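You operate a simulated robot arm through the tools that you are given. There is no shell and no other tool.

The job below is to be done with a simulated robot arm. You get a single attempt, and the scene is never put back.

## Task
Cool the hot water, then rinse and rack the soapy tin cup and banded tin.
Fine: the shallow basin is at 70 C; keep hands out till the cradle can has filled it to about its line. Set the can upright. Set down upright: banded tin.
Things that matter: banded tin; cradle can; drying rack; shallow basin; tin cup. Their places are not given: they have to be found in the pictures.

Only the result counts: the job must be done as asked and must still hold three seconds after the hand-in. Knocking over, shifting, dropping, spilling or breaking anything else fails it.

## Robot
A 6-joint arm with a three-finger gripper, fixed in place. Base frame: the origin is at the foot of the arm, x ahead of it, y to its left, z up; the work surface is at about z = 720. Lengths are in mm, angles in rad, forces in N, time in s.
Its first joint turns from -2.897 to 2.897 rad. Payload 4.89 kg.
The TCP is the grasp point between the finger pads, 30 mm short of the fingertips. In the tool frame z runs along the fingers and y along their closing line. Largest opening 164 mm; the body of the gripper starts 125 mm behind the TCP.
Orientation is that of the tool frame in the base frame, as a unit quaternion [x, y, z, w]. With the fingers straight down and closing along the base's y, the tool's x points along the base's -x, its y along +y and its z along -z.

## Interface
- The arm moves only by the tool nudge_tool. Its argument "series" is one flat list of numbers, 7 for each row, row after row: the finger opening in mm, from 0 to 164, then the shift along the tool's x, y, z in mm, then the turn, a rotation vector about the tool's x, y, z in rad. In form: [gripper, tx, ty, tz, ax, ay, az, gripper, tx, ty, tz, ax, ay, az, ...]. A call has 1 to 20 rows; each row shifts and turns the commanded pose from where the row before left it, along the tool's axes as they then stand. A row lasts 0.2 s, in which the tool goes at most 50 mm and 0.15 rad; a call with a longer step from one row to the next is refused whole, and so is a gripper value outside its range. A pose out of reach is approached as far as the arm can. The call stops where the force on the tool passes 40 N (or 10 N more than at its start, if that is more) or the arm is blocked; 0.2 s more then pass. Each finger travels about 108 mm/s and halts on what it meets, pressing with about 28 N; the grip force reading is that of the motor and also rises with nothing between the fingers. The clock runs only during rows and for 0.2 s after the last one: add rows that do not move to give the fingers time. The reply holds the time, the measured pose of the TCP, the force on the tool along the base axes, the opening and the grip force, in the units named above and with some noise, with the torque about the TCP (base axes, N m) and any sound that the robot's microphone picked up.
- Cameras (640 x 400 px; columns grow to the right, rows downward): "scene" is fixed at [43.8, 504.9, 1350.1]; the picture's right is [0.06, -1.00, 0.00], its down [-0.12, -0.01, -0.99] and it looks along [0.99, 0.06, -0.12] (base axes); focal length 214 px, centre (320, 200). "wrist" rides on the gripper at [76, -2, -152] in the tool frame; the picture's right is [0.02, 1.00, 0.00], its down [-0.88, 0.02, -0.47] and it looks along [-0.47, 0.01, 0.88] (tool axes); focal length 247 px, centre (320, 200).
- camera(camera): a new picture of that camera. The clock stands still meanwhile.
- move_column(by): slides the trunk up (or, below 0, down) by that many mm; the arm rides with it, the base frame stays. It gives what a move gives, with no picture.
- pixel_to_xyz(camera, pixels): for up to 12 pixels [column, row] of the newest picture of that camera ("zoom" is the newest enlarged one), the place [x, y, z] in the base frame of the surface seen there, good to about 3 mm, but the place of the scene camera against the robot may be out by one fixed shift of up to 18 mm in any direction. The clock stands still meanwhile.
- zoom(camera, box): a new picture of the part [left, top, right, bottom] of that camera's present view, enlarged. The clock stands still meanwhile.
- close_job(): hands the job in; it is judged then, once.

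Open the gripper and draw the arm clear of the work before you hand the job in, unless the task says otherwise.

The tools are called as a command line: name --argument value ..., lists and objects as JSON in quotes. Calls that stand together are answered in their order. nudge_tool: Moves the arm, as the interface text tells. Its arguments: {"type":"object","properties":{"series":{"type":"array","items":{"type":"number"}}},"required":["series"]} The other tools are called the same way: move_column (by) slides the trunk up or down; camera (camera) takes a picture; pixel_to_xyz (camera, pixels) gives the place of the surface under pixels of a picture; zoom (camera, box) takes an enlarged picture of a part of a camera's view; close_job () hands the job in.

At the start:

```text
time_s: 0.0
position: [433.3, 511.3, 1413.5]
orientation: [0.0, 1.0, 0.0, 0.0]
force: [-0.4, 0.4, -0.6]
ft_torque: [0.0, -0.02, -0.04]
grip_width: 164.1
finger_force: 0.1
trunk travel left (down, up): [-125.0, 265.0]
```

scene: 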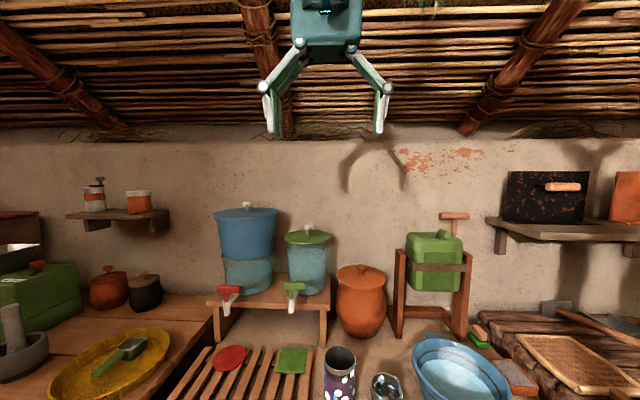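
wrist: 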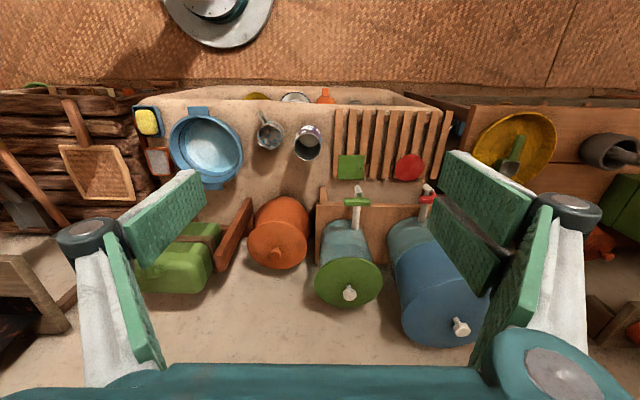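

The scene picture shows the basin at about (460,370), a tin with bands at (340,370), a cup at (387,388), a green can in a wooden cradle at (434,262), and a slatted rack at (250,375). I'll zoom in to look closer.

zoom --camera "scene" --box '[320, 200, 560, 400]'

zoom --camera "wrist" --box '[120, 80, 480, 305]'

zoom --camera "scene" --box '[150, 190, 390, 400]'

```text
2.00 times, centred on (440, 300) of scene
```

zoom: 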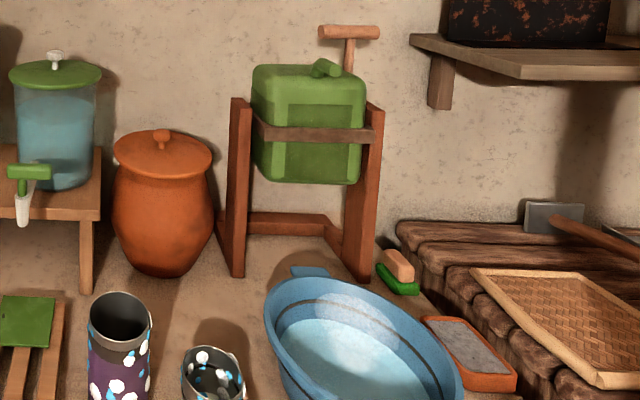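

```text
1.78 times, centred on (300, 192) of wrist
```

zoom: 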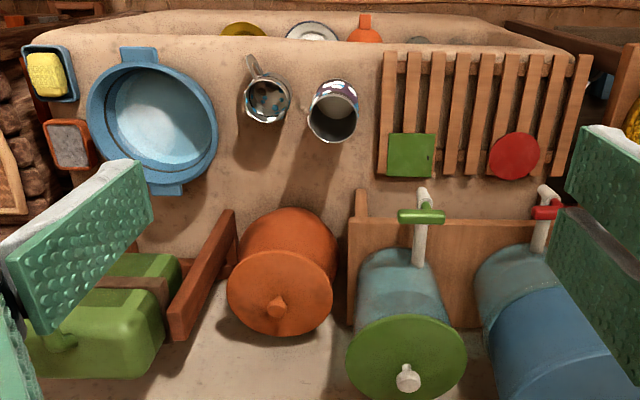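

```text
1.90 times, centred on (270, 295) of scene
```

zoom: 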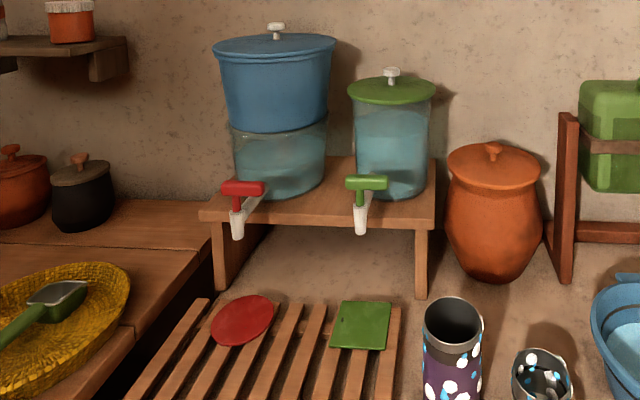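

The tall tin has a purple body with foam spots, the cup has a handle at its far side, and a can with a lever hangs in the cradle. I'll read positions for the main things from the two cameras.

camera --camera "scene"

camera --camera "wrist"

pixel_to_xyz --camera "scene" --pixels '[[445, 215], [464, 215], [454, 225], [434, 236], [442, 233], [420, 240], [458, 240], [435, 265], [435, 287], [402, 320], [462, 325], [433, 265]]'

pixel_to_xyz --camera "wrist" --pixels '[[206, 150], [175, 150], [240, 150], [205, 118], [202, 182], [268, 137], [262, 117], [308, 143], [350, 168], [408, 166], [350, 120], [440, 130]]'

```text
taken
```

scene: 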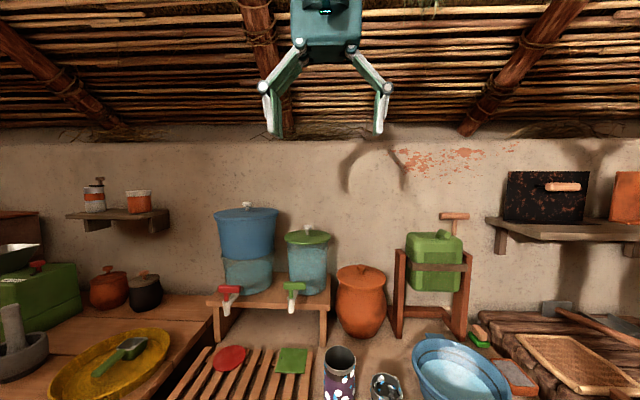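

```text
taken
```

wrist: 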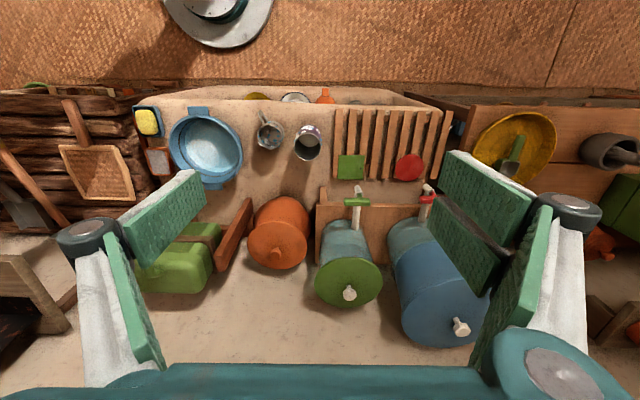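

```text
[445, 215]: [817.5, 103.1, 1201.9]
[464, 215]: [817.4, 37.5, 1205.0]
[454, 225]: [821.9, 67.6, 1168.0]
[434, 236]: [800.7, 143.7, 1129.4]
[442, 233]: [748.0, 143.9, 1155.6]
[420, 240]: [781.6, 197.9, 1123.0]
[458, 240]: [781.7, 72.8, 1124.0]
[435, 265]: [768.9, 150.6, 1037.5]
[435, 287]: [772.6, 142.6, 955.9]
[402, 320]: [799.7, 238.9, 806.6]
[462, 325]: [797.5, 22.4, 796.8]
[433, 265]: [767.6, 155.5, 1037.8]
```

```text
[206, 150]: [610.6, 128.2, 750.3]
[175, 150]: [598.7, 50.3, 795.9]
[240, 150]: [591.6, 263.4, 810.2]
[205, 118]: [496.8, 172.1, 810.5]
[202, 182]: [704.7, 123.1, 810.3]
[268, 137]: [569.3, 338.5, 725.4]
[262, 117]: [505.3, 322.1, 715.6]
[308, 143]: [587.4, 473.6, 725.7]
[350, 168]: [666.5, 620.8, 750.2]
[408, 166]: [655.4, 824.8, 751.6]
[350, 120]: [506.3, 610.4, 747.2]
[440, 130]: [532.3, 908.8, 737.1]
```

Basin rim is at z≈810 around (600,155), and the can's lever T-bar is near (817,70,1203). I'll first compare a few shared points in both cameras to find the scene camera's shift.

pixel_to_xyz --camera "scene" --pixels '[[308, 227], [360, 268], [291, 361], [230, 358], [340, 352], [248, 206], [465, 253], [386, 376], [395, 400], [460, 335], [470, 385], [290, 287]]'

pixel_to_xyz --camera "wrist" --pixels '[[349, 293], [277, 254], [351, 167], [409, 167], [307, 133], [460, 327], [245, 205], [270, 125], [359, 201], [340, 275], [184, 248], [265, 150]]'

zoom --camera "scene" --box '[380, 195, 500, 270]'

zoom --camera "wrist" --box '[130, 90, 340, 220]'

```text
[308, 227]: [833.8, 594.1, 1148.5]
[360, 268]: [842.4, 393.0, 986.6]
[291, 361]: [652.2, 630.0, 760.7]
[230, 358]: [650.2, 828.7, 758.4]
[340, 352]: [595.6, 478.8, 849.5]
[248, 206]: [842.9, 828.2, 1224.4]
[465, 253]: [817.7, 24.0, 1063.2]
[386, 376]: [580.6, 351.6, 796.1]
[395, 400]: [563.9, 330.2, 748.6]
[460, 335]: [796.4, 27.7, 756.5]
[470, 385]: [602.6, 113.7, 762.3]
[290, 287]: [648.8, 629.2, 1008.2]
```

```text
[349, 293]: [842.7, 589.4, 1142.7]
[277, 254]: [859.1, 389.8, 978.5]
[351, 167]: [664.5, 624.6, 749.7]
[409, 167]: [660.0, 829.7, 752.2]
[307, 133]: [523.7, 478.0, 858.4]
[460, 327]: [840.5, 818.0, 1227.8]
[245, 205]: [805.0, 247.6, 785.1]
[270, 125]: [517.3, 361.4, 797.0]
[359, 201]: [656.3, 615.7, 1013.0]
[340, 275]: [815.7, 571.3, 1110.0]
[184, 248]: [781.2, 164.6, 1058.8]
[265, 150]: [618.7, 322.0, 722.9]
```

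```text
5.33 times, centred on (440, 232) of scene
```

zoom: 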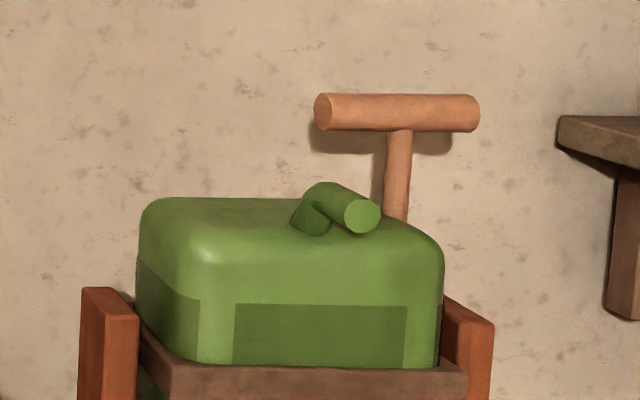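

```text
3.05 times, centred on (235, 155) of wrist
```

zoom: 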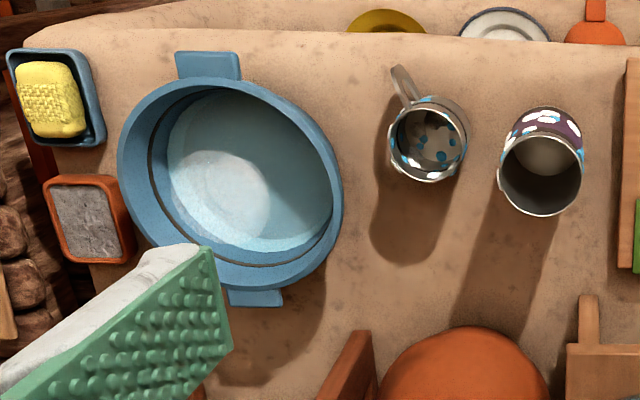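

The scene camera reads about (-10,+3,+7) off from the wrist one. I'll move the arm at height to about (500,140) so the wrist camera looks at the can, lever and basin.

nudge_tool --series '[164, -8, -46, 0, 0, 0, 0, 164, -8, -46, 0, 0, 0, 0, 164, -8, -46, 0, 0, 0, 0, 164, -8, -46, 0, 0, 0, 0, 164, -8, -46, 0, 0, 0, 0, 164, -8, -46, 0, 0, 0, 0, 164, -8, -46, 0, 0, 0, 0, 164, -8, -46, 0, 0, 0, 0]'

camera --camera "wrist"

camera --camera "scene"

```text
time_s: 1.8
position: [497.1, 144.4, 1412.3]
orientation: [0.0, 1.0, 0.0, 0.0]
force: [0.7, 2.0, 0.3]
ft_torque: [-0.14, 0.04, -0.01]
grip_width: 163.8
finger_force: 0.1
trunk travel left (down, up): [-125.0, 265.0]
```

```text
taken
```

wrist: 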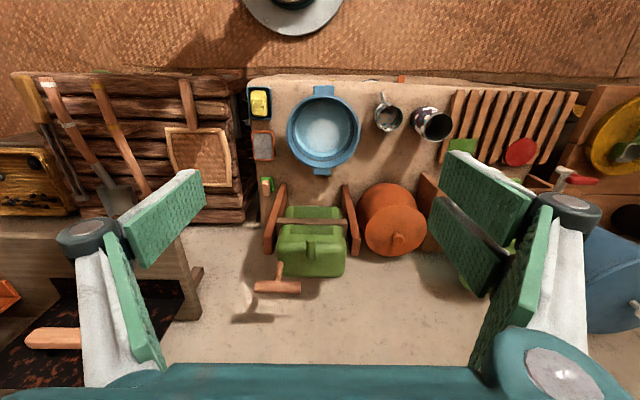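

```text
taken
```

scene: 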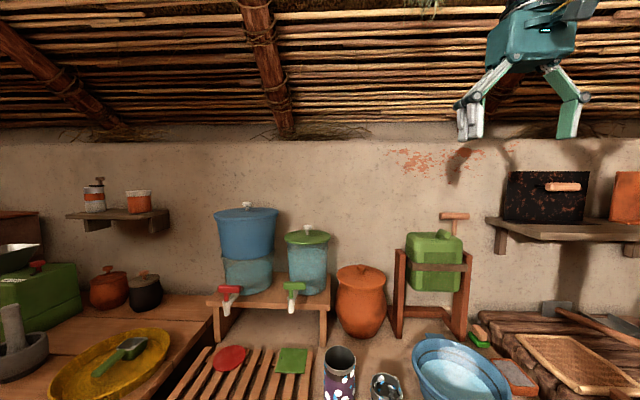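

The wrist view now shows the can at (310,250), the T-lever at (277,285) and the basin at (324,132). I'll zoom and read the lever, spout and basin positions.

zoom --camera "wrist" --box '[235, 170, 395, 300]'

pixel_to_xyz --camera "wrist" --pixels '[[257, 287], [277, 287], [298, 286], [280, 270], [311, 243], [312, 256], [285, 245], [342, 245], [278, 272], [346, 272], [310, 221], [276, 190]]'

pixel_to_xyz --camera "wrist" --pixels '[[324, 132], [324, 93], [324, 172], [288, 132], [361, 132], [310, 120], [340, 145], [324, 165], [387, 118], [382, 95], [432, 123], [348, 188]]'

zoom --camera "wrist" --box '[270, 75, 460, 190]'

```text
3.08 times, centred on (315, 235) of wrist
```

zoom: 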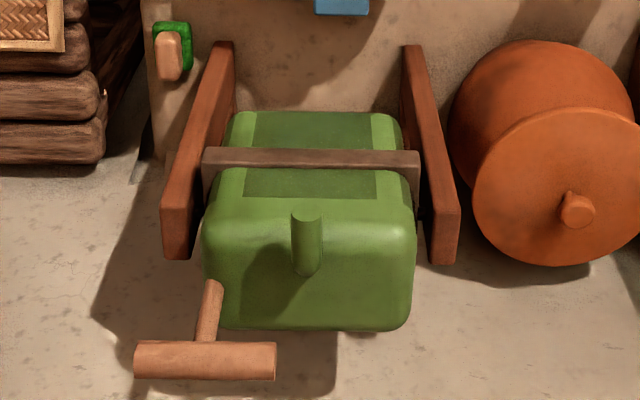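

```text
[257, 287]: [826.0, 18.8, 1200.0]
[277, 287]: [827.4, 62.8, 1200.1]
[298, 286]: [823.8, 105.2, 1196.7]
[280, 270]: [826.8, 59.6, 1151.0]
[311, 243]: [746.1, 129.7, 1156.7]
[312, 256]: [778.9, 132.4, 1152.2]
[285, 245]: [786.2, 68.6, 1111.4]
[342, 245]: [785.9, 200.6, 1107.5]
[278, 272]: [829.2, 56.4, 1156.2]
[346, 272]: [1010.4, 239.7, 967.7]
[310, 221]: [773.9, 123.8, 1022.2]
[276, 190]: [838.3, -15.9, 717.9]
```

```text
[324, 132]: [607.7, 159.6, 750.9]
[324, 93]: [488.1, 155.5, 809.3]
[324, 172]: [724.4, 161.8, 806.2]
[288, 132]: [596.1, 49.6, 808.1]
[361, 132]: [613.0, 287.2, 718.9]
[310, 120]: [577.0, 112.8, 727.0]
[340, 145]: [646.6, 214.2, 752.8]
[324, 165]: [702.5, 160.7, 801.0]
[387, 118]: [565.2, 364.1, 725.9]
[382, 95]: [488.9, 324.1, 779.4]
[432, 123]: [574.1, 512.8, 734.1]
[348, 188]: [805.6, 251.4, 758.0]
```

```text
3.37 times, centred on (365, 132) of wrist
```

zoom: 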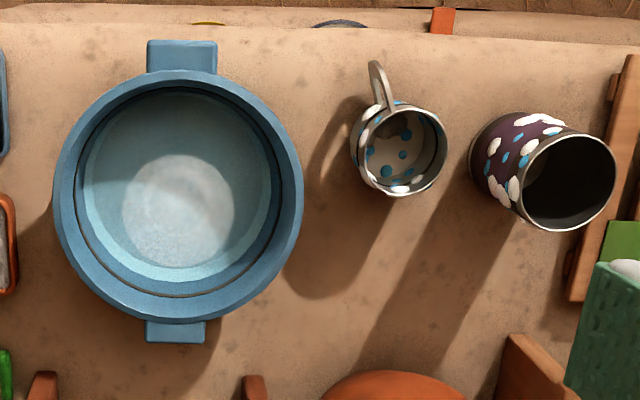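

The T-bar runs along y from about 15 to 110 at x≈830, z≈1195; the basin centre is near (605,155) with its rim at z≈808. I'll read the basin's inner profile, to get the fill line and present water level, and the can/lever geometry in more detail.

zoom --camera "wrist" --box '[280, 80, 370, 180]'

pixel_to_xyz --camera "wrist" --pixels '[[324, 150], [324, 153], [324, 156], [324, 158], [324, 160], [324, 162], [324, 164], [324, 167], [324, 140], [324, 110], [324, 104], [324, 100]]'

pixel_to_xyz --camera "wrist" --pixels '[[300, 274], [312, 277], [330, 276], [290, 262], [335, 262], [272, 250], [293, 190], [285, 215], [347, 190], [354, 250], [278, 267], [283, 262]]'

```text
4.00 times, centred on (325, 130) of wrist
```

zoom: 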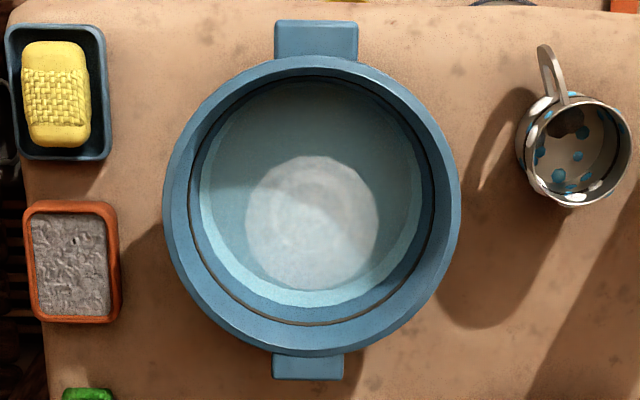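

```text
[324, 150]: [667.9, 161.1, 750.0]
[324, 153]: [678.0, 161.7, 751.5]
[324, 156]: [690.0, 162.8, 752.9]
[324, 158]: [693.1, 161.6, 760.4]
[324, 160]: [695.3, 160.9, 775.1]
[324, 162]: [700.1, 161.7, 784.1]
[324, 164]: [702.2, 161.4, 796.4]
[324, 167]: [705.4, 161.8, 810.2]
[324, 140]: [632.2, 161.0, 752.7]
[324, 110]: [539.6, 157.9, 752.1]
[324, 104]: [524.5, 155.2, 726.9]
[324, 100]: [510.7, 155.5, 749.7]
```

```text
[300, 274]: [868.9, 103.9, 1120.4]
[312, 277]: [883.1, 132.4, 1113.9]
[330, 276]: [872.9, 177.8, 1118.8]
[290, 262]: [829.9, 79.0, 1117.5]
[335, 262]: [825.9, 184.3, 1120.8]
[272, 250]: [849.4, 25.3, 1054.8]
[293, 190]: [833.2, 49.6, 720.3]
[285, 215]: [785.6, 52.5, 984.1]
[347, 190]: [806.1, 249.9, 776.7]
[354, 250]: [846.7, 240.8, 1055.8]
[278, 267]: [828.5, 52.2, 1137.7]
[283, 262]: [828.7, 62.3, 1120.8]
```

The water stands at z≈751 and the dark line is at z≈777; the lever's T-bar is centred near (832,62,1193) with the stick at y≈60. I'll check the right-hand shelf's position for clearance, and rotate the tool by -90° about its axis so that the fingers close along x.

pixel_to_xyz --camera "scene" --pixels '[[488, 220], [520, 239], [509, 172], [509, 215], [546, 187], [580, 187], [496, 250], [600, 172], [455, 160], [380, 160]]'

nudge_tool --series '[164, 0, 0, 0, 0, 0, -0.1428, 164, 0, 0, 0, 0, 0, -0.1428, 164, 0, 0, 0, 0, 0, -0.1428, 164, 0, 0, 0, 0, 0, -0.1428, 164, 0, 0, 0, 0, 0, -0.1428, 164, 0, 0, 0, 0, 0, -0.1428, 164, 0, 0, 0, 0, 0, -0.1428, 164, 0, 0, 0, 0, 0, -0.1428, 164, 0, 0, 0, 0, 0, -0.1428, 164, 0, 0, 0, 0, 0, -0.1428, 164, 0, 0, 0, 0, 0, -0.1428]'

```text
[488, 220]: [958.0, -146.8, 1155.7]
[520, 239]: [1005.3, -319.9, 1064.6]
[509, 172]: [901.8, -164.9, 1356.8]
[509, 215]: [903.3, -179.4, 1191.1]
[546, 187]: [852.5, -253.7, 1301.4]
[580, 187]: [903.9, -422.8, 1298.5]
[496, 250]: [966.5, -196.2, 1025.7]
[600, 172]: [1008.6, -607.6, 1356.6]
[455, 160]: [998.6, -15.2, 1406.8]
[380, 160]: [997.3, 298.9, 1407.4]
```

```text
time_s: 4.2
position: [496.9, 142.7, 1412.6]
orientation: [0.708, -0.707, 0.0, 0.0]
force: [-0.6, 0.5, 0.3]
ft_torque: [0.02, -0.03, 0.02]
grip_width: 164.2
finger_force: 0.0
trunk travel left (down, up): [-125.0, 265.0]
```

Rotated cleanly; the shelf (y<-147) stays clear. I move above the outer half of the T-bar, to about (832,32,1320).

nudge_tool --series '[164, 13.9, -41.9, 11.5, 0, 0, 0, 164, 13.9, -41.9, 11.5, 0, 0, 0, 164, 13.9, -41.9, 11.5, 0, 0, 0, 164, 13.9, -41.9, 11.5, 0, 0, 0, 164, 13.9, -41.9, 11.5, 0, 0, 0, 164, 13.9, -41.9, 11.5, 0, 0, 0, 164, 13.9, -41.9, 11.5, 0, 0, 0, 164, 13.9, -41.9, 11.5, 0, 0, 0, 164, 0, 0, 0, 0, 0, 0]'

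camera --camera "wrist"

camera --camera "scene"

```text
time_s: 6.2
position: [831.8, 32.3, 1320.3]
orientation: [-0.706, 0.708, 0.0, 0.0]
force: [1.3, -0.3, -0.1]
ft_torque: [0.03, 0.17, 0.02]
grip_width: 163.8
finger_force: 0.0
trunk travel left (down, up): [-125.0, 265.0]
```

```text
taken
```

wrist: 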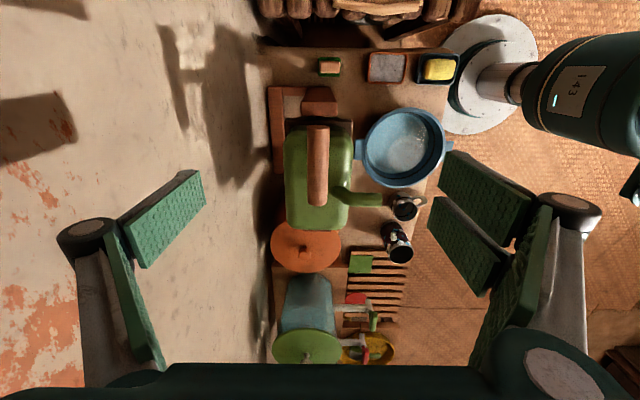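

```text
taken
```

scene: 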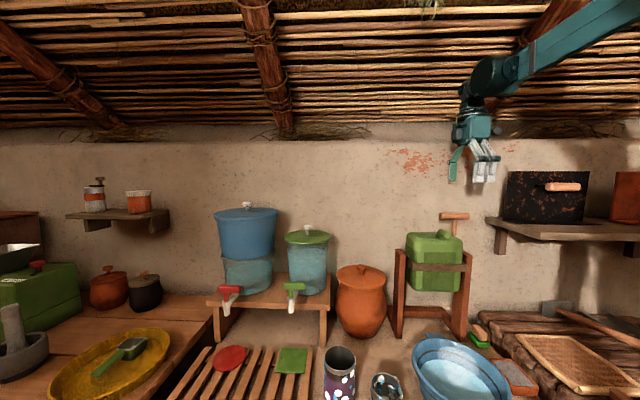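

The T-bar shows at (318,165) in the wrist picture and the basin stays in view at (403,148). I'll read the bar's exact place from here.

pixel_to_xyz --camera "wrist" --pixels '[[318, 130], [318, 165], [318, 200], [309, 165], [327, 165], [313, 150], [323, 150], [370, 200], [380, 199], [400, 150], [420, 160], [400, 130]]'

zoom --camera "wrist" --box '[260, 80, 460, 220]'

```text
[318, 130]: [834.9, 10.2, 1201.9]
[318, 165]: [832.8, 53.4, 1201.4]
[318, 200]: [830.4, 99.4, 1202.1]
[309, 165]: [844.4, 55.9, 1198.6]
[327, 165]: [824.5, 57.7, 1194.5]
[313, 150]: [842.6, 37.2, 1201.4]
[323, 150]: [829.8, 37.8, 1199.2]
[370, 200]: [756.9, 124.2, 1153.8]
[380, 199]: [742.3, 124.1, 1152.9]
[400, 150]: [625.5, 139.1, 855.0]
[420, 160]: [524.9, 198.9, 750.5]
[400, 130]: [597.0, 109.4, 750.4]
```

```text
2.86 times, centred on (360, 150) of wrist
```

zoom: 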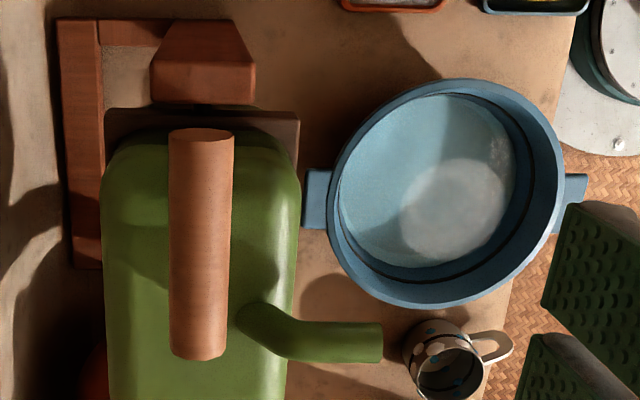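

The bar is about 24 mm thick, centred at x≈834, z≈1190, y 11–106. I narrow the fingers to 80 mm and descend onto the outer half at y≈31.

nudge_tool --series '[80, 0, -2, 0, 0, 0, 0, 80, 0, 0, 0, 0, 0, 0, 80, 0, 0, 26, 0, 0, 0, 80, 0, 0, 26, 0, 0, 0, 80, 0, 0, 26, 0, 0, 0, 80, 0, 0, 26, 0, 0, 0, 80, 0, 0, 24, 0, 0, 0, 80, 0, 0, 0, 0, 0, 0]'

camera --camera "scene"

camera --camera "wrist"

```text
time_s: 8.0
position: [833.6, 34.2, 1192.7]
orientation: [-0.706, 0.708, 0.001, 0.0]
force: [0.4, -0.7, -0.3]
ft_torque: [0.02, 0.0, 0.01]
grip_width: 80.0
finger_force: 0.1
trunk travel left (down, up): [-125.0, 265.0]
```

```text
taken
```

scene: 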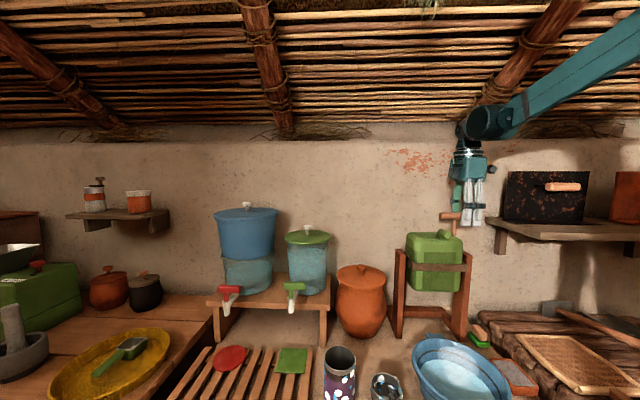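

```text
taken
```

wrist: 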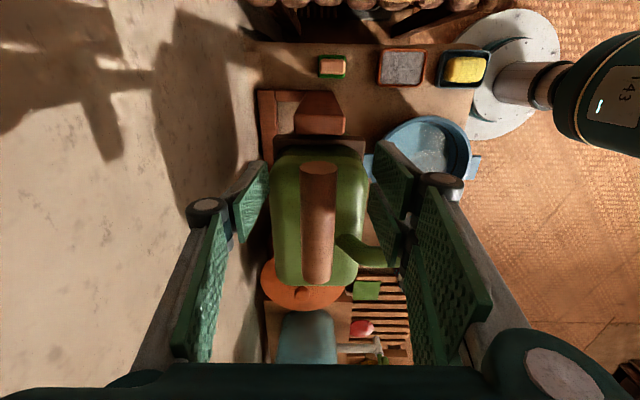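

The fingers straddle the bar at about (318,195) in the wrist view. I close them on the bar.

nudge_tool --series '[0, 0, 0, 0, 0, 0, 0, 0, 0, 0, 0, 0, 0, 0, 0, 0, 0, 0, 0, 0, 0]'

zoom --camera "scene" --box '[380, 160, 540, 300]'

```text
time_s: 8.8
position: [833.4, 31.4, 1192.6]
orientation: [-0.707, 0.708, 0.0, -0.001]
force: [-0.9, 0.1, -2.7]
ft_torque: [-0.01, 0.07, 0.22]
grip_width: 24.4
finger_force: 45.2
trunk travel left (down, up): [-125.0, 265.0]
```

```text
2.86 times, centred on (460, 230) of scene
```

zoom: 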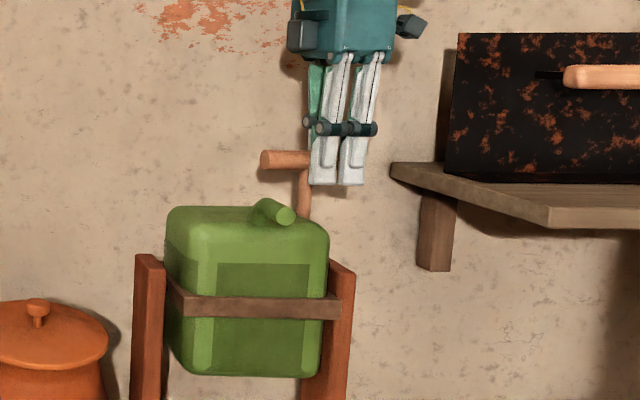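

Gripped at 24.4 mm. I start tipping the can forward in a small arc about the pivot (guessed 153 mm below the bar), and check the forces.

nudge_tool --series '[0, 0, 15.3, 0.8, 0.1, 0, 0, 0, 0, 15.3, 0.8, 0.1, 0, 0]'

zoom --camera "scene" --box '[380, 160, 540, 300]'

```text
time_s: 9.4
position: [803.9, 31.8, 1189.9]
orientation: [0.704, -0.703, 0.071, -0.07]
force: [-3.0, 2.3, -1.2]
ft_torque: [0.17, 0.65, 0.22]
grip_width: 24.7
finger_force: 44.7
trunk travel left (down, up): [-125.0, 265.0]
```

```text
2.86 times, centred on (460, 230) of scene
```

zoom: 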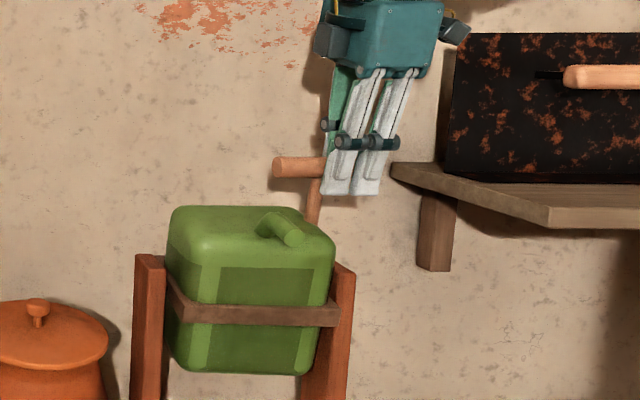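

The can tips smoothly with little force. I go on to about 0.5 rad and look again for any flow.

nudge_tool --series '[0, 0, 15.3, 0.8, 0.1, 0, 0, 0, 0, 15.3, 0.8, 0.1, 0, 0, 0, 0, 15.3, 0.8, 0.1, 0, 0]'

camera --camera "scene"

camera --camera "wrist"

```text
time_s: 10.2
position: [760.2, 31.9, 1174.4]
orientation: [-0.684, 0.686, -0.176, 0.175]
force: [-10.4, 12.2, 14.9]
ft_torque: [-0.02, 0.37, 0.22]
grip_width: 24.4
finger_force: 45.3
trunk travel left (down, up): [-125.0, 265.0]
```

```text
taken
```

scene: 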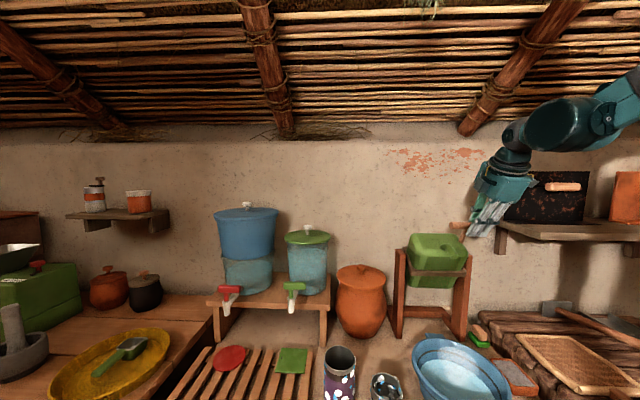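

```text
taken
```

wrist: 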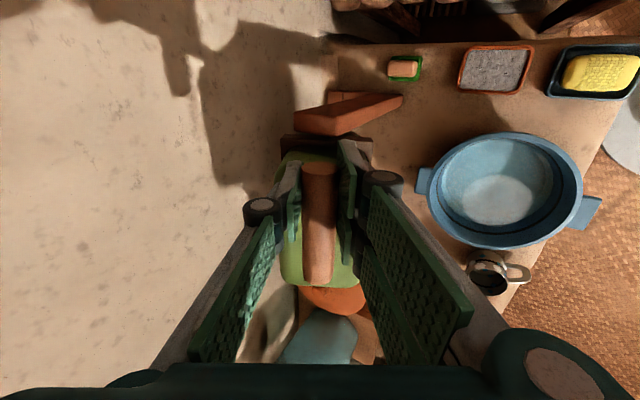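

Force is now about 18 N pushing the tool radially outward, so the true pivot radius is bigger than assumed. I back off 3 mm along -tool z and 1 mm in y to see the force change.

nudge_tool --series '[0, 0, 0, -3, 0, 0, 0]'

zoom --camera "scene" --box '[380, 190, 540, 310]'

```text
time_s: 10.6
position: [761.2, 32.8, 1175.5]
orientation: [-0.685, 0.686, -0.175, 0.174]
force: [5.7, 12.9, -20.2]
ft_torque: [0.14, 0.24, 0.22]
grip_width: 24.3
finger_force: 45.0
trunk travel left (down, up): [-125.0, 265.0]
```

```text
3.33 times, centred on (460, 250) of scene
```

zoom: 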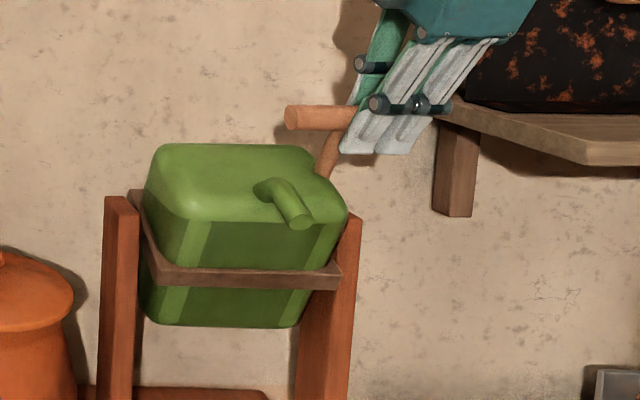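

The radial stiffness is about 13 N/mm, which puts the pivot radius near 164 mm (pivot z≈1028). I loosen the fingers to 32 mm so they cage the bar, and continue the arc with the corrected radius.

nudge_tool --series '[32, 0, 0, 1.5, 0, 0, 0, 32, 0, 16.4, 0.2, 0.06, 0, 0, 32, 0, 16.4, 0.8, 0.1, 0, 0]'

zoom --camera "scene" --box '[360, 190, 560, 400]'

camera --camera "wrist"

```text
time_s: 11.4
position: [732.3, 31.6, 1158.0]
orientation: [-0.668, 0.67, -0.23, 0.229]
force: [2.1, 0.3, -0.2]
ft_torque: [-0.01, 0.13, 0.0]
grip_width: 31.8
finger_force: 0.1
trunk travel left (down, up): [-125.0, 265.0]
```

```text
1.90 times, centred on (460, 295) of scene
```

zoom: 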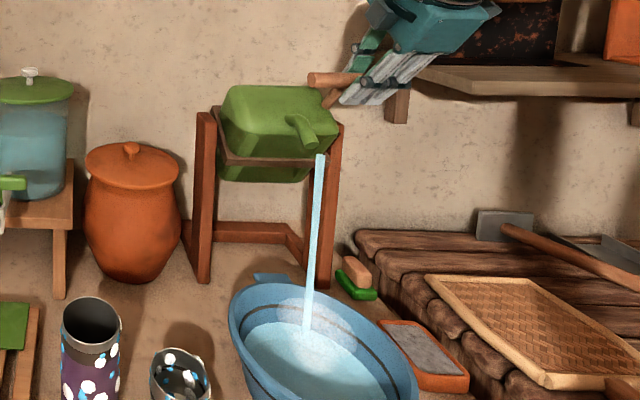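

```text
taken
```

wrist: 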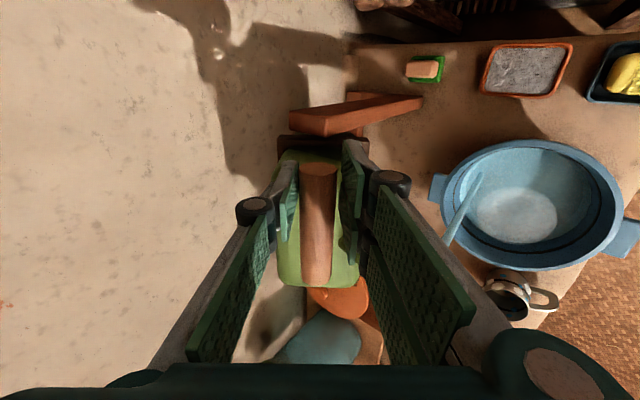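

Water is now streaming from the spout into the basin. I hold still briefly and measure the level.

pixel_to_xyz --camera "wrist" --pixels '[[530, 165], [560, 185], [520, 175], [550, 200], [570, 200], [480, 220], [500, 170], [545, 175]]'

nudge_tool --series '[32, 0, 0, 0, 0, 0, 0, 32, 0, 0, 0, 0, 0, 0, 32, 0, 0, 0, 0, 0, 0]'

camera --camera "wrist"

zoom --camera "scene" --box '[400, 300, 540, 400]'

pixel_to_xyz --camera "wrist" --pixels '[[530, 165], [560, 185], [520, 175], [550, 200], [570, 200], [480, 220], [500, 170], [545, 175]]'

```text
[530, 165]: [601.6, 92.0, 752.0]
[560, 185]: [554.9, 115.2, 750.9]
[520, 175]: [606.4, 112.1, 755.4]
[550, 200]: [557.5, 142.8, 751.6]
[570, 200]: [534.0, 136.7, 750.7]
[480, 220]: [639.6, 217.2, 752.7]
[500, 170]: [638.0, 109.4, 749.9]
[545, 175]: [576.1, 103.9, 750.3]
```

```text
time_s: 12.2
position: [733.5, 31.8, 1158.3]
orientation: [-0.668, 0.67, -0.23, 0.229]
force: [0.2, 0.4, 0.5]
ft_torque: [0.04, 0.01, 0.0]
grip_width: 31.9
finger_force: 0.1
trunk travel left (down, up): [-125.0, 265.0]
```

```text
taken
```

wrist: 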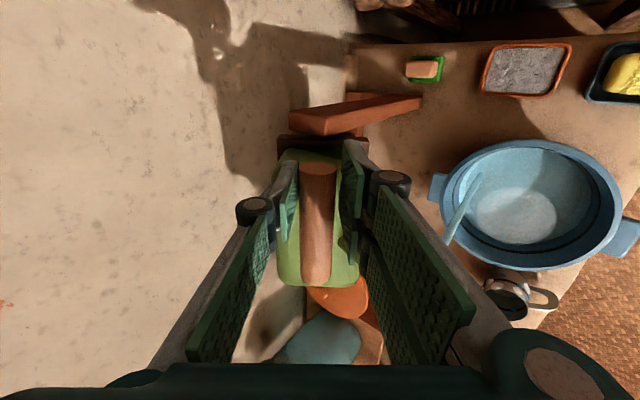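

```text
4.00 times, centred on (470, 350) of scene
```

zoom: 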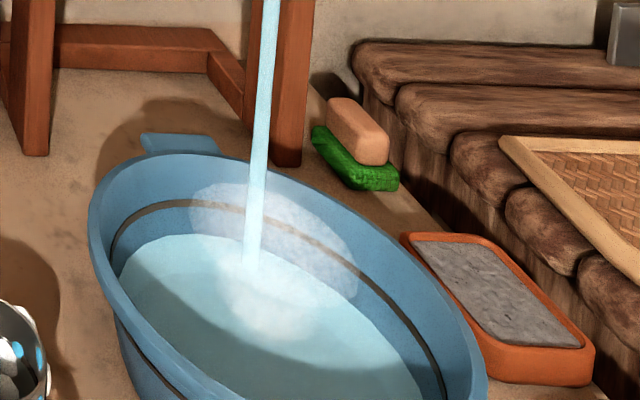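

```text
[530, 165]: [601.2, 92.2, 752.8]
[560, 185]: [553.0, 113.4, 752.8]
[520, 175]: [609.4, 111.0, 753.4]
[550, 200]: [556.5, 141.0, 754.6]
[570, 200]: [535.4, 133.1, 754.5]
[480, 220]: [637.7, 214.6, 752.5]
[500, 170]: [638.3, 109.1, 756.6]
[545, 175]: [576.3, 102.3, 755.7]
```

Level rose ~2.4 mm in 0.8 s (now ~754; line ~777). I hold for another 3 seconds.

nudge_tool --series '[32, 0, 0, 0, 0, 0, 0, 32, 0, 0, 0, 0, 0, 0, 32, 0, 0, 0, 0, 0, 0, 32, 0, 0, 0, 0, 0, 0, 32, 0, 0, 0, 0, 0, 0, 32, 0, 0, 0, 0, 0, 0, 32, 0, 0, 0, 0, 0, 0, 32, 0, 0, 0, 0, 0, 0, 32, 0, 0, 0, 0, 0, 0, 32, 0, 0, 0, 0, 0, 0, 32, 0, 0, 0, 0, 0, 0, 32, 0, 0, 0, 0, 0, 0, 32, 0, 0, 0, 0, 0, 0, 32, 0, 0, 0, 0, 0, 0]'

camera --camera "wrist"

zoom --camera "scene" --box '[400, 300, 540, 400]'

pixel_to_xyz --camera "wrist" --pixels '[[530, 165], [560, 185], [520, 175], [550, 200], [570, 200], [480, 220], [500, 170], [545, 175]]'

```text
time_s: 15.2
position: [733.3, 31.9, 1157.4]
orientation: [-0.669, 0.67, -0.229, 0.228]
force: [-0.3, 0.5, -0.1]
ft_torque: [0.03, -0.01, 0.03]
grip_width: 32.1
finger_force: 0.0
trunk travel left (down, up): [-125.0, 265.0]
```

```text
taken
```

wrist: 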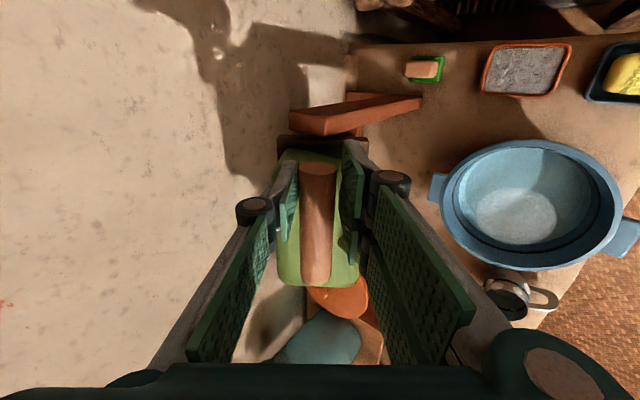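

```text
4.00 times, centred on (470, 350) of scene
```

zoom: 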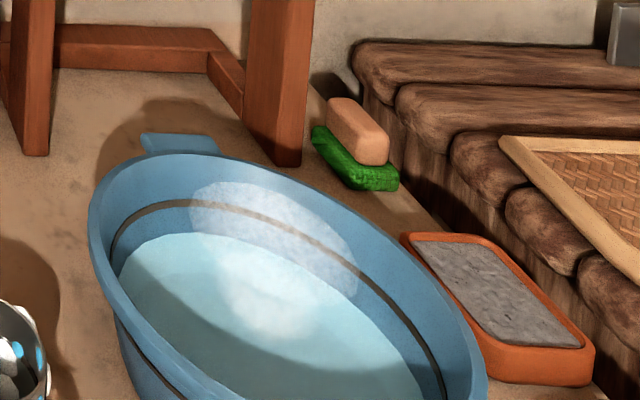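

```text
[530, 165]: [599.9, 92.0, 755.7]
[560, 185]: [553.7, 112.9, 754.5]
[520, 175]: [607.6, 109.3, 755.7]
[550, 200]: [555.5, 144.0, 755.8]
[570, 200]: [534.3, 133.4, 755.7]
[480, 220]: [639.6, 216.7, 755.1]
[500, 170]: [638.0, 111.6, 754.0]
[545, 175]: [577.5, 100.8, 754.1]
```

The flow stopped because the can's level fell below the spout at this tilt (water at ~755). I tilt 0.15 rad further and hold.

nudge_tool --series '[32, 0, 12.3, 0.5, 0.075, 0, 0, 32, 0, 12.3, 0.5, 0.075, 0, 0, 32, 0, 0, 0, 0, 0, 0, 32, 0, 0, 0, 0, 0, 0, 32, 0, 0, 0, 0, 0, 0]'

camera --camera "wrist"

zoom --camera "scene" --box '[380, 200, 560, 400]'

pixel_to_xyz --camera "wrist" --pixels '[[530, 165], [560, 185], [520, 175], [550, 200], [570, 200], [540, 220], [500, 170], [545, 175]]'

```text
time_s: 16.4
position: [713.8, 33.2, 1142.4]
orientation: [-0.649, 0.651, -0.28, 0.278]
force: [0.3, 0.0, 0.4]
ft_torque: [0.02, 0.03, -0.01]
grip_width: 31.8
finger_force: 0.1
trunk travel left (down, up): [-125.0, 265.0]
```

```text
taken
```

wrist: 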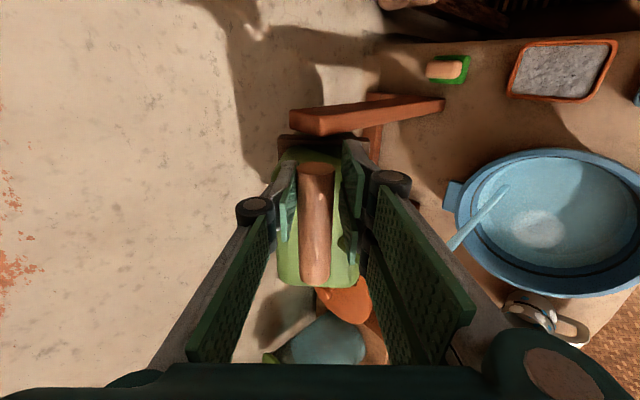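

```text
2.00 times, centred on (470, 300) of scene
```

zoom: 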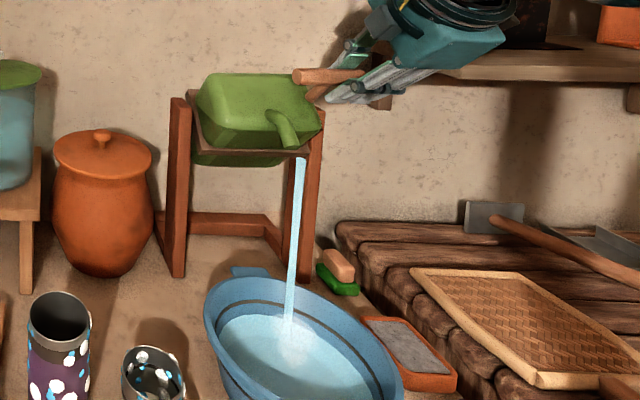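

```text
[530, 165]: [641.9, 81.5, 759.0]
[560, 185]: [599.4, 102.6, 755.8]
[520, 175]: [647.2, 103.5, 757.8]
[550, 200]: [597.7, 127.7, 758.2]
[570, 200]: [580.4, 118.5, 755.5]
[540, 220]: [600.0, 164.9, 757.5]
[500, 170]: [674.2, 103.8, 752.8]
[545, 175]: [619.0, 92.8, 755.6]
```

Pouring again (level ~757). The gripper is heading toward the shelf side but is still well clear in x; I hold for 2 seconds more.

nudge_tool --series '[32, 0, 0, 0, 0, 0, 0, 32, 0, 0, 0, 0, 0, 0, 32, 0, 0, 0, 0, 0, 0, 32, 0, 0, 0, 0, 0, 0, 32, 0, 0, 0, 0, 0, 0, 32, 0, 0, 0, 0, 0, 0, 32, 0, 0, 0, 0, 0, 0, 32, 0, 0, 0, 0, 0, 0]'

camera --camera "wrist"

zoom --camera "scene" --box '[380, 200, 560, 400]'

pixel_to_xyz --camera "wrist" --pixels '[[530, 165], [560, 185], [520, 175], [550, 200], [570, 200], [540, 220], [545, 175]]'

```text
time_s: 18.2
position: [714.4, 33.0, 1140.9]
orientation: [-0.649, 0.65, -0.28, 0.278]
force: [-0.4, 0.0, 0.2]
ft_torque: [0.02, -0.03, 0.01]
grip_width: 32.2
finger_force: 0.0
trunk travel left (down, up): [-125.0, 265.0]
```

```text
taken
```

wrist: 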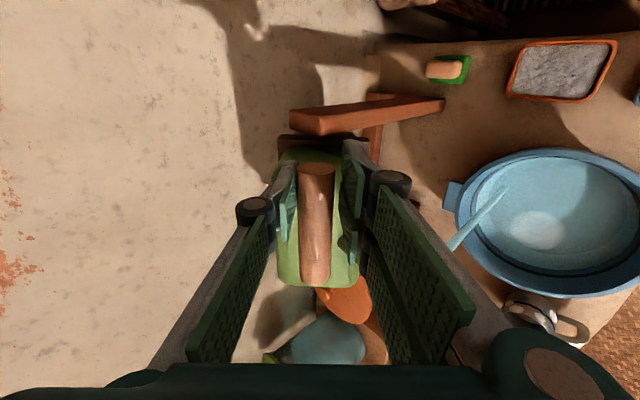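

```text
2.00 times, centred on (470, 300) of scene
```

zoom: 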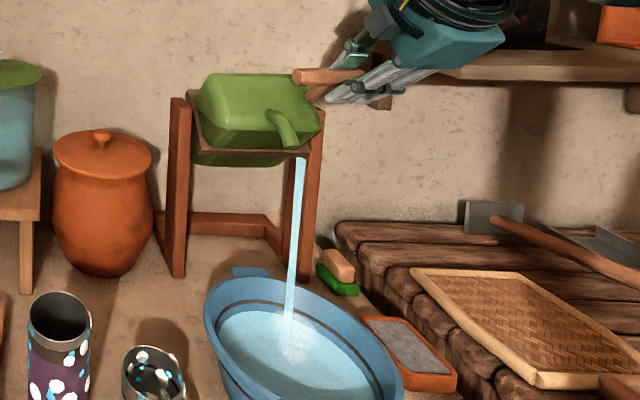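

```text
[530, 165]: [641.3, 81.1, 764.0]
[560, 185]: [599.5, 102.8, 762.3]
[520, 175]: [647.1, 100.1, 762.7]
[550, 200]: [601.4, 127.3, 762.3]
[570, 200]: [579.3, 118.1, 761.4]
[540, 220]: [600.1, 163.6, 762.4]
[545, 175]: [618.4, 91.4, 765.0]
```

Level ~763 now and still flowing at ~3 mm/s. I hold another 2 seconds.

nudge_tool --series '[32, 0, 0, 0, 0, 0, 0, 32, 0, 0, 0, 0, 0, 0, 32, 0, 0, 0, 0, 0, 0, 32, 0, 0, 0, 0, 0, 0, 32, 0, 0, 0, 0, 0, 0, 32, 0, 0, 0, 0, 0, 0, 32, 0, 0, 0, 0, 0, 0, 32, 0, 0, 0, 0, 0, 0]'

camera --camera "wrist"

zoom --camera "scene" --box '[380, 200, 560, 400]'

pixel_to_xyz --camera "wrist" --pixels '[[530, 165], [560, 185], [520, 175], [550, 200], [570, 200], [540, 220], [545, 175]]'

```text
time_s: 20.0
position: [714.6, 32.5, 1141.4]
orientation: [-0.649, 0.651, -0.279, 0.279]
force: [0.8, -0.5, 0.2]
ft_torque: [0.01, 0.01, 0.0]
grip_width: 31.8
finger_force: 0.0
trunk travel left (down, up): [-125.0, 265.0]
```

```text
taken
```

wrist: 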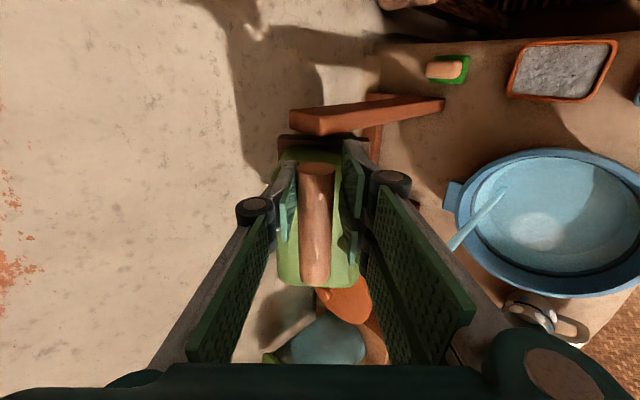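

```text
2.00 times, centred on (470, 300) of scene
```

zoom: 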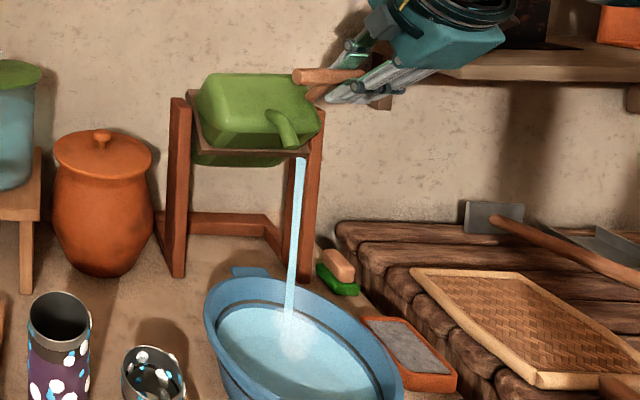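

```text
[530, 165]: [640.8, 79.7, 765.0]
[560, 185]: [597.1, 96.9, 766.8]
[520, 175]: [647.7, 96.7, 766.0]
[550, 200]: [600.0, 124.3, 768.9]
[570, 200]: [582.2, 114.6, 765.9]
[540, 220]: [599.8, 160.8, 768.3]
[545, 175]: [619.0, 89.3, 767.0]
```

Level ~767, still flowing and the line is getting close. Another 2 seconds.

nudge_tool --series '[32, 0, 0, 0, 0, 0, 0, 32, 0, 0, 0, 0, 0, 0, 32, 0, 0, 0, 0, 0, 0, 32, 0, 0, 0, 0, 0, 0, 32, 0, 0, 0, 0, 0, 0, 32, 0, 0, 0, 0, 0, 0, 32, 0, 0, 0, 0, 0, 0, 32, 0, 0, 0, 0, 0, 0]'

camera --camera "wrist"

pixel_to_xyz --camera "wrist" --pixels '[[530, 165], [560, 185], [520, 175], [550, 200], [570, 200], [540, 220], [545, 175]]'

zoom --camera "scene" --box '[400, 300, 540, 400]'

```text
time_s: 21.8
position: [713.4, 31.7, 1141.8]
orientation: [-0.649, 0.65, -0.279, 0.279]
force: [0.9, 0.8, -0.6]
ft_torque: [0.03, 0.03, -0.03]
grip_width: 31.8
finger_force: 0.0
trunk travel left (down, up): [-125.0, 265.0]
```

```text
taken
```

wrist: 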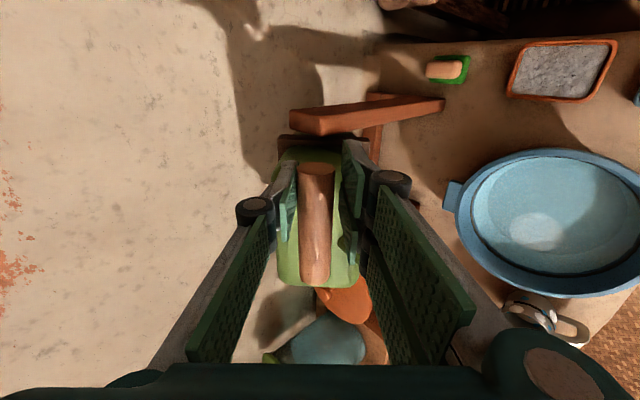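

```text
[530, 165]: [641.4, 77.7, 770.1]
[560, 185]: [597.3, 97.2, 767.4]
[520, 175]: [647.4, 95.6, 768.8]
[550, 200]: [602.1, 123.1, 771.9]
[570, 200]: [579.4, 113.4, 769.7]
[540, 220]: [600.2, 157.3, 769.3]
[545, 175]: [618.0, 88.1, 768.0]
```

```text
4.00 times, centred on (470, 350) of scene
```

zoom: 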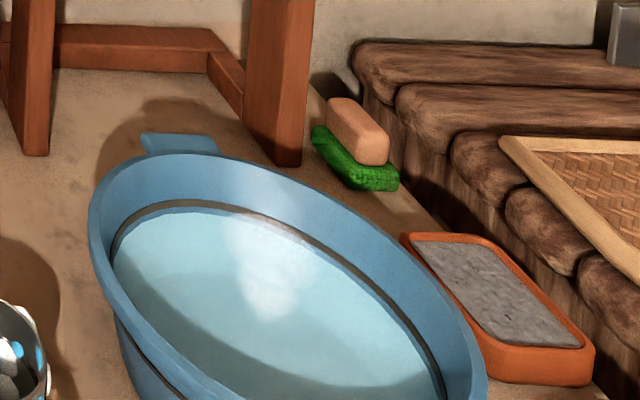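

The flow has stopped with the water just under the line. I zoom with the wrist camera on the basin edge to measure the remaining gap.

zoom --camera "wrist" --box '[440, 140, 560, 220]'

zoom --camera "scene" --box '[415, 335, 475, 375]'

pixel_to_xyz --camera "zoom" --pixels '[[320, 133], [320, 148], [320, 158], [320, 165], [320, 172], [320, 180], [320, 190], [320, 200], [320, 215], [320, 240], [320, 300], [400, 300]]'

```text
5.00 times, centred on (500, 180) of wrist
```

zoom: 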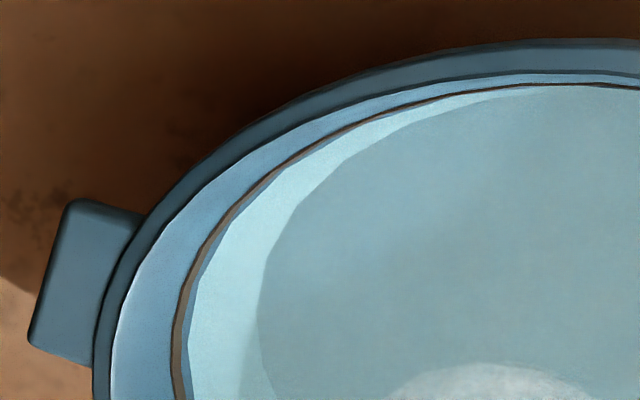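

```text
10.00 times, centred on (445, 355) of scene
```

zoom: 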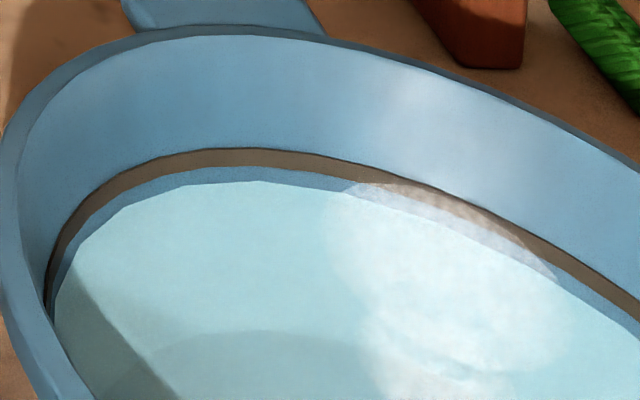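

```text
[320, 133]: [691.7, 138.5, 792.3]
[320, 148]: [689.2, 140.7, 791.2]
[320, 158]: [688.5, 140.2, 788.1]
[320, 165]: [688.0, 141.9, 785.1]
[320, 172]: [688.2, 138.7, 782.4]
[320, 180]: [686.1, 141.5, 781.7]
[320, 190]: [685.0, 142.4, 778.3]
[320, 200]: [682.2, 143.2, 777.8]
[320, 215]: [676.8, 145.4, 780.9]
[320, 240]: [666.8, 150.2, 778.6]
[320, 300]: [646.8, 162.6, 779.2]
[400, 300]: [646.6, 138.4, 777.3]
```

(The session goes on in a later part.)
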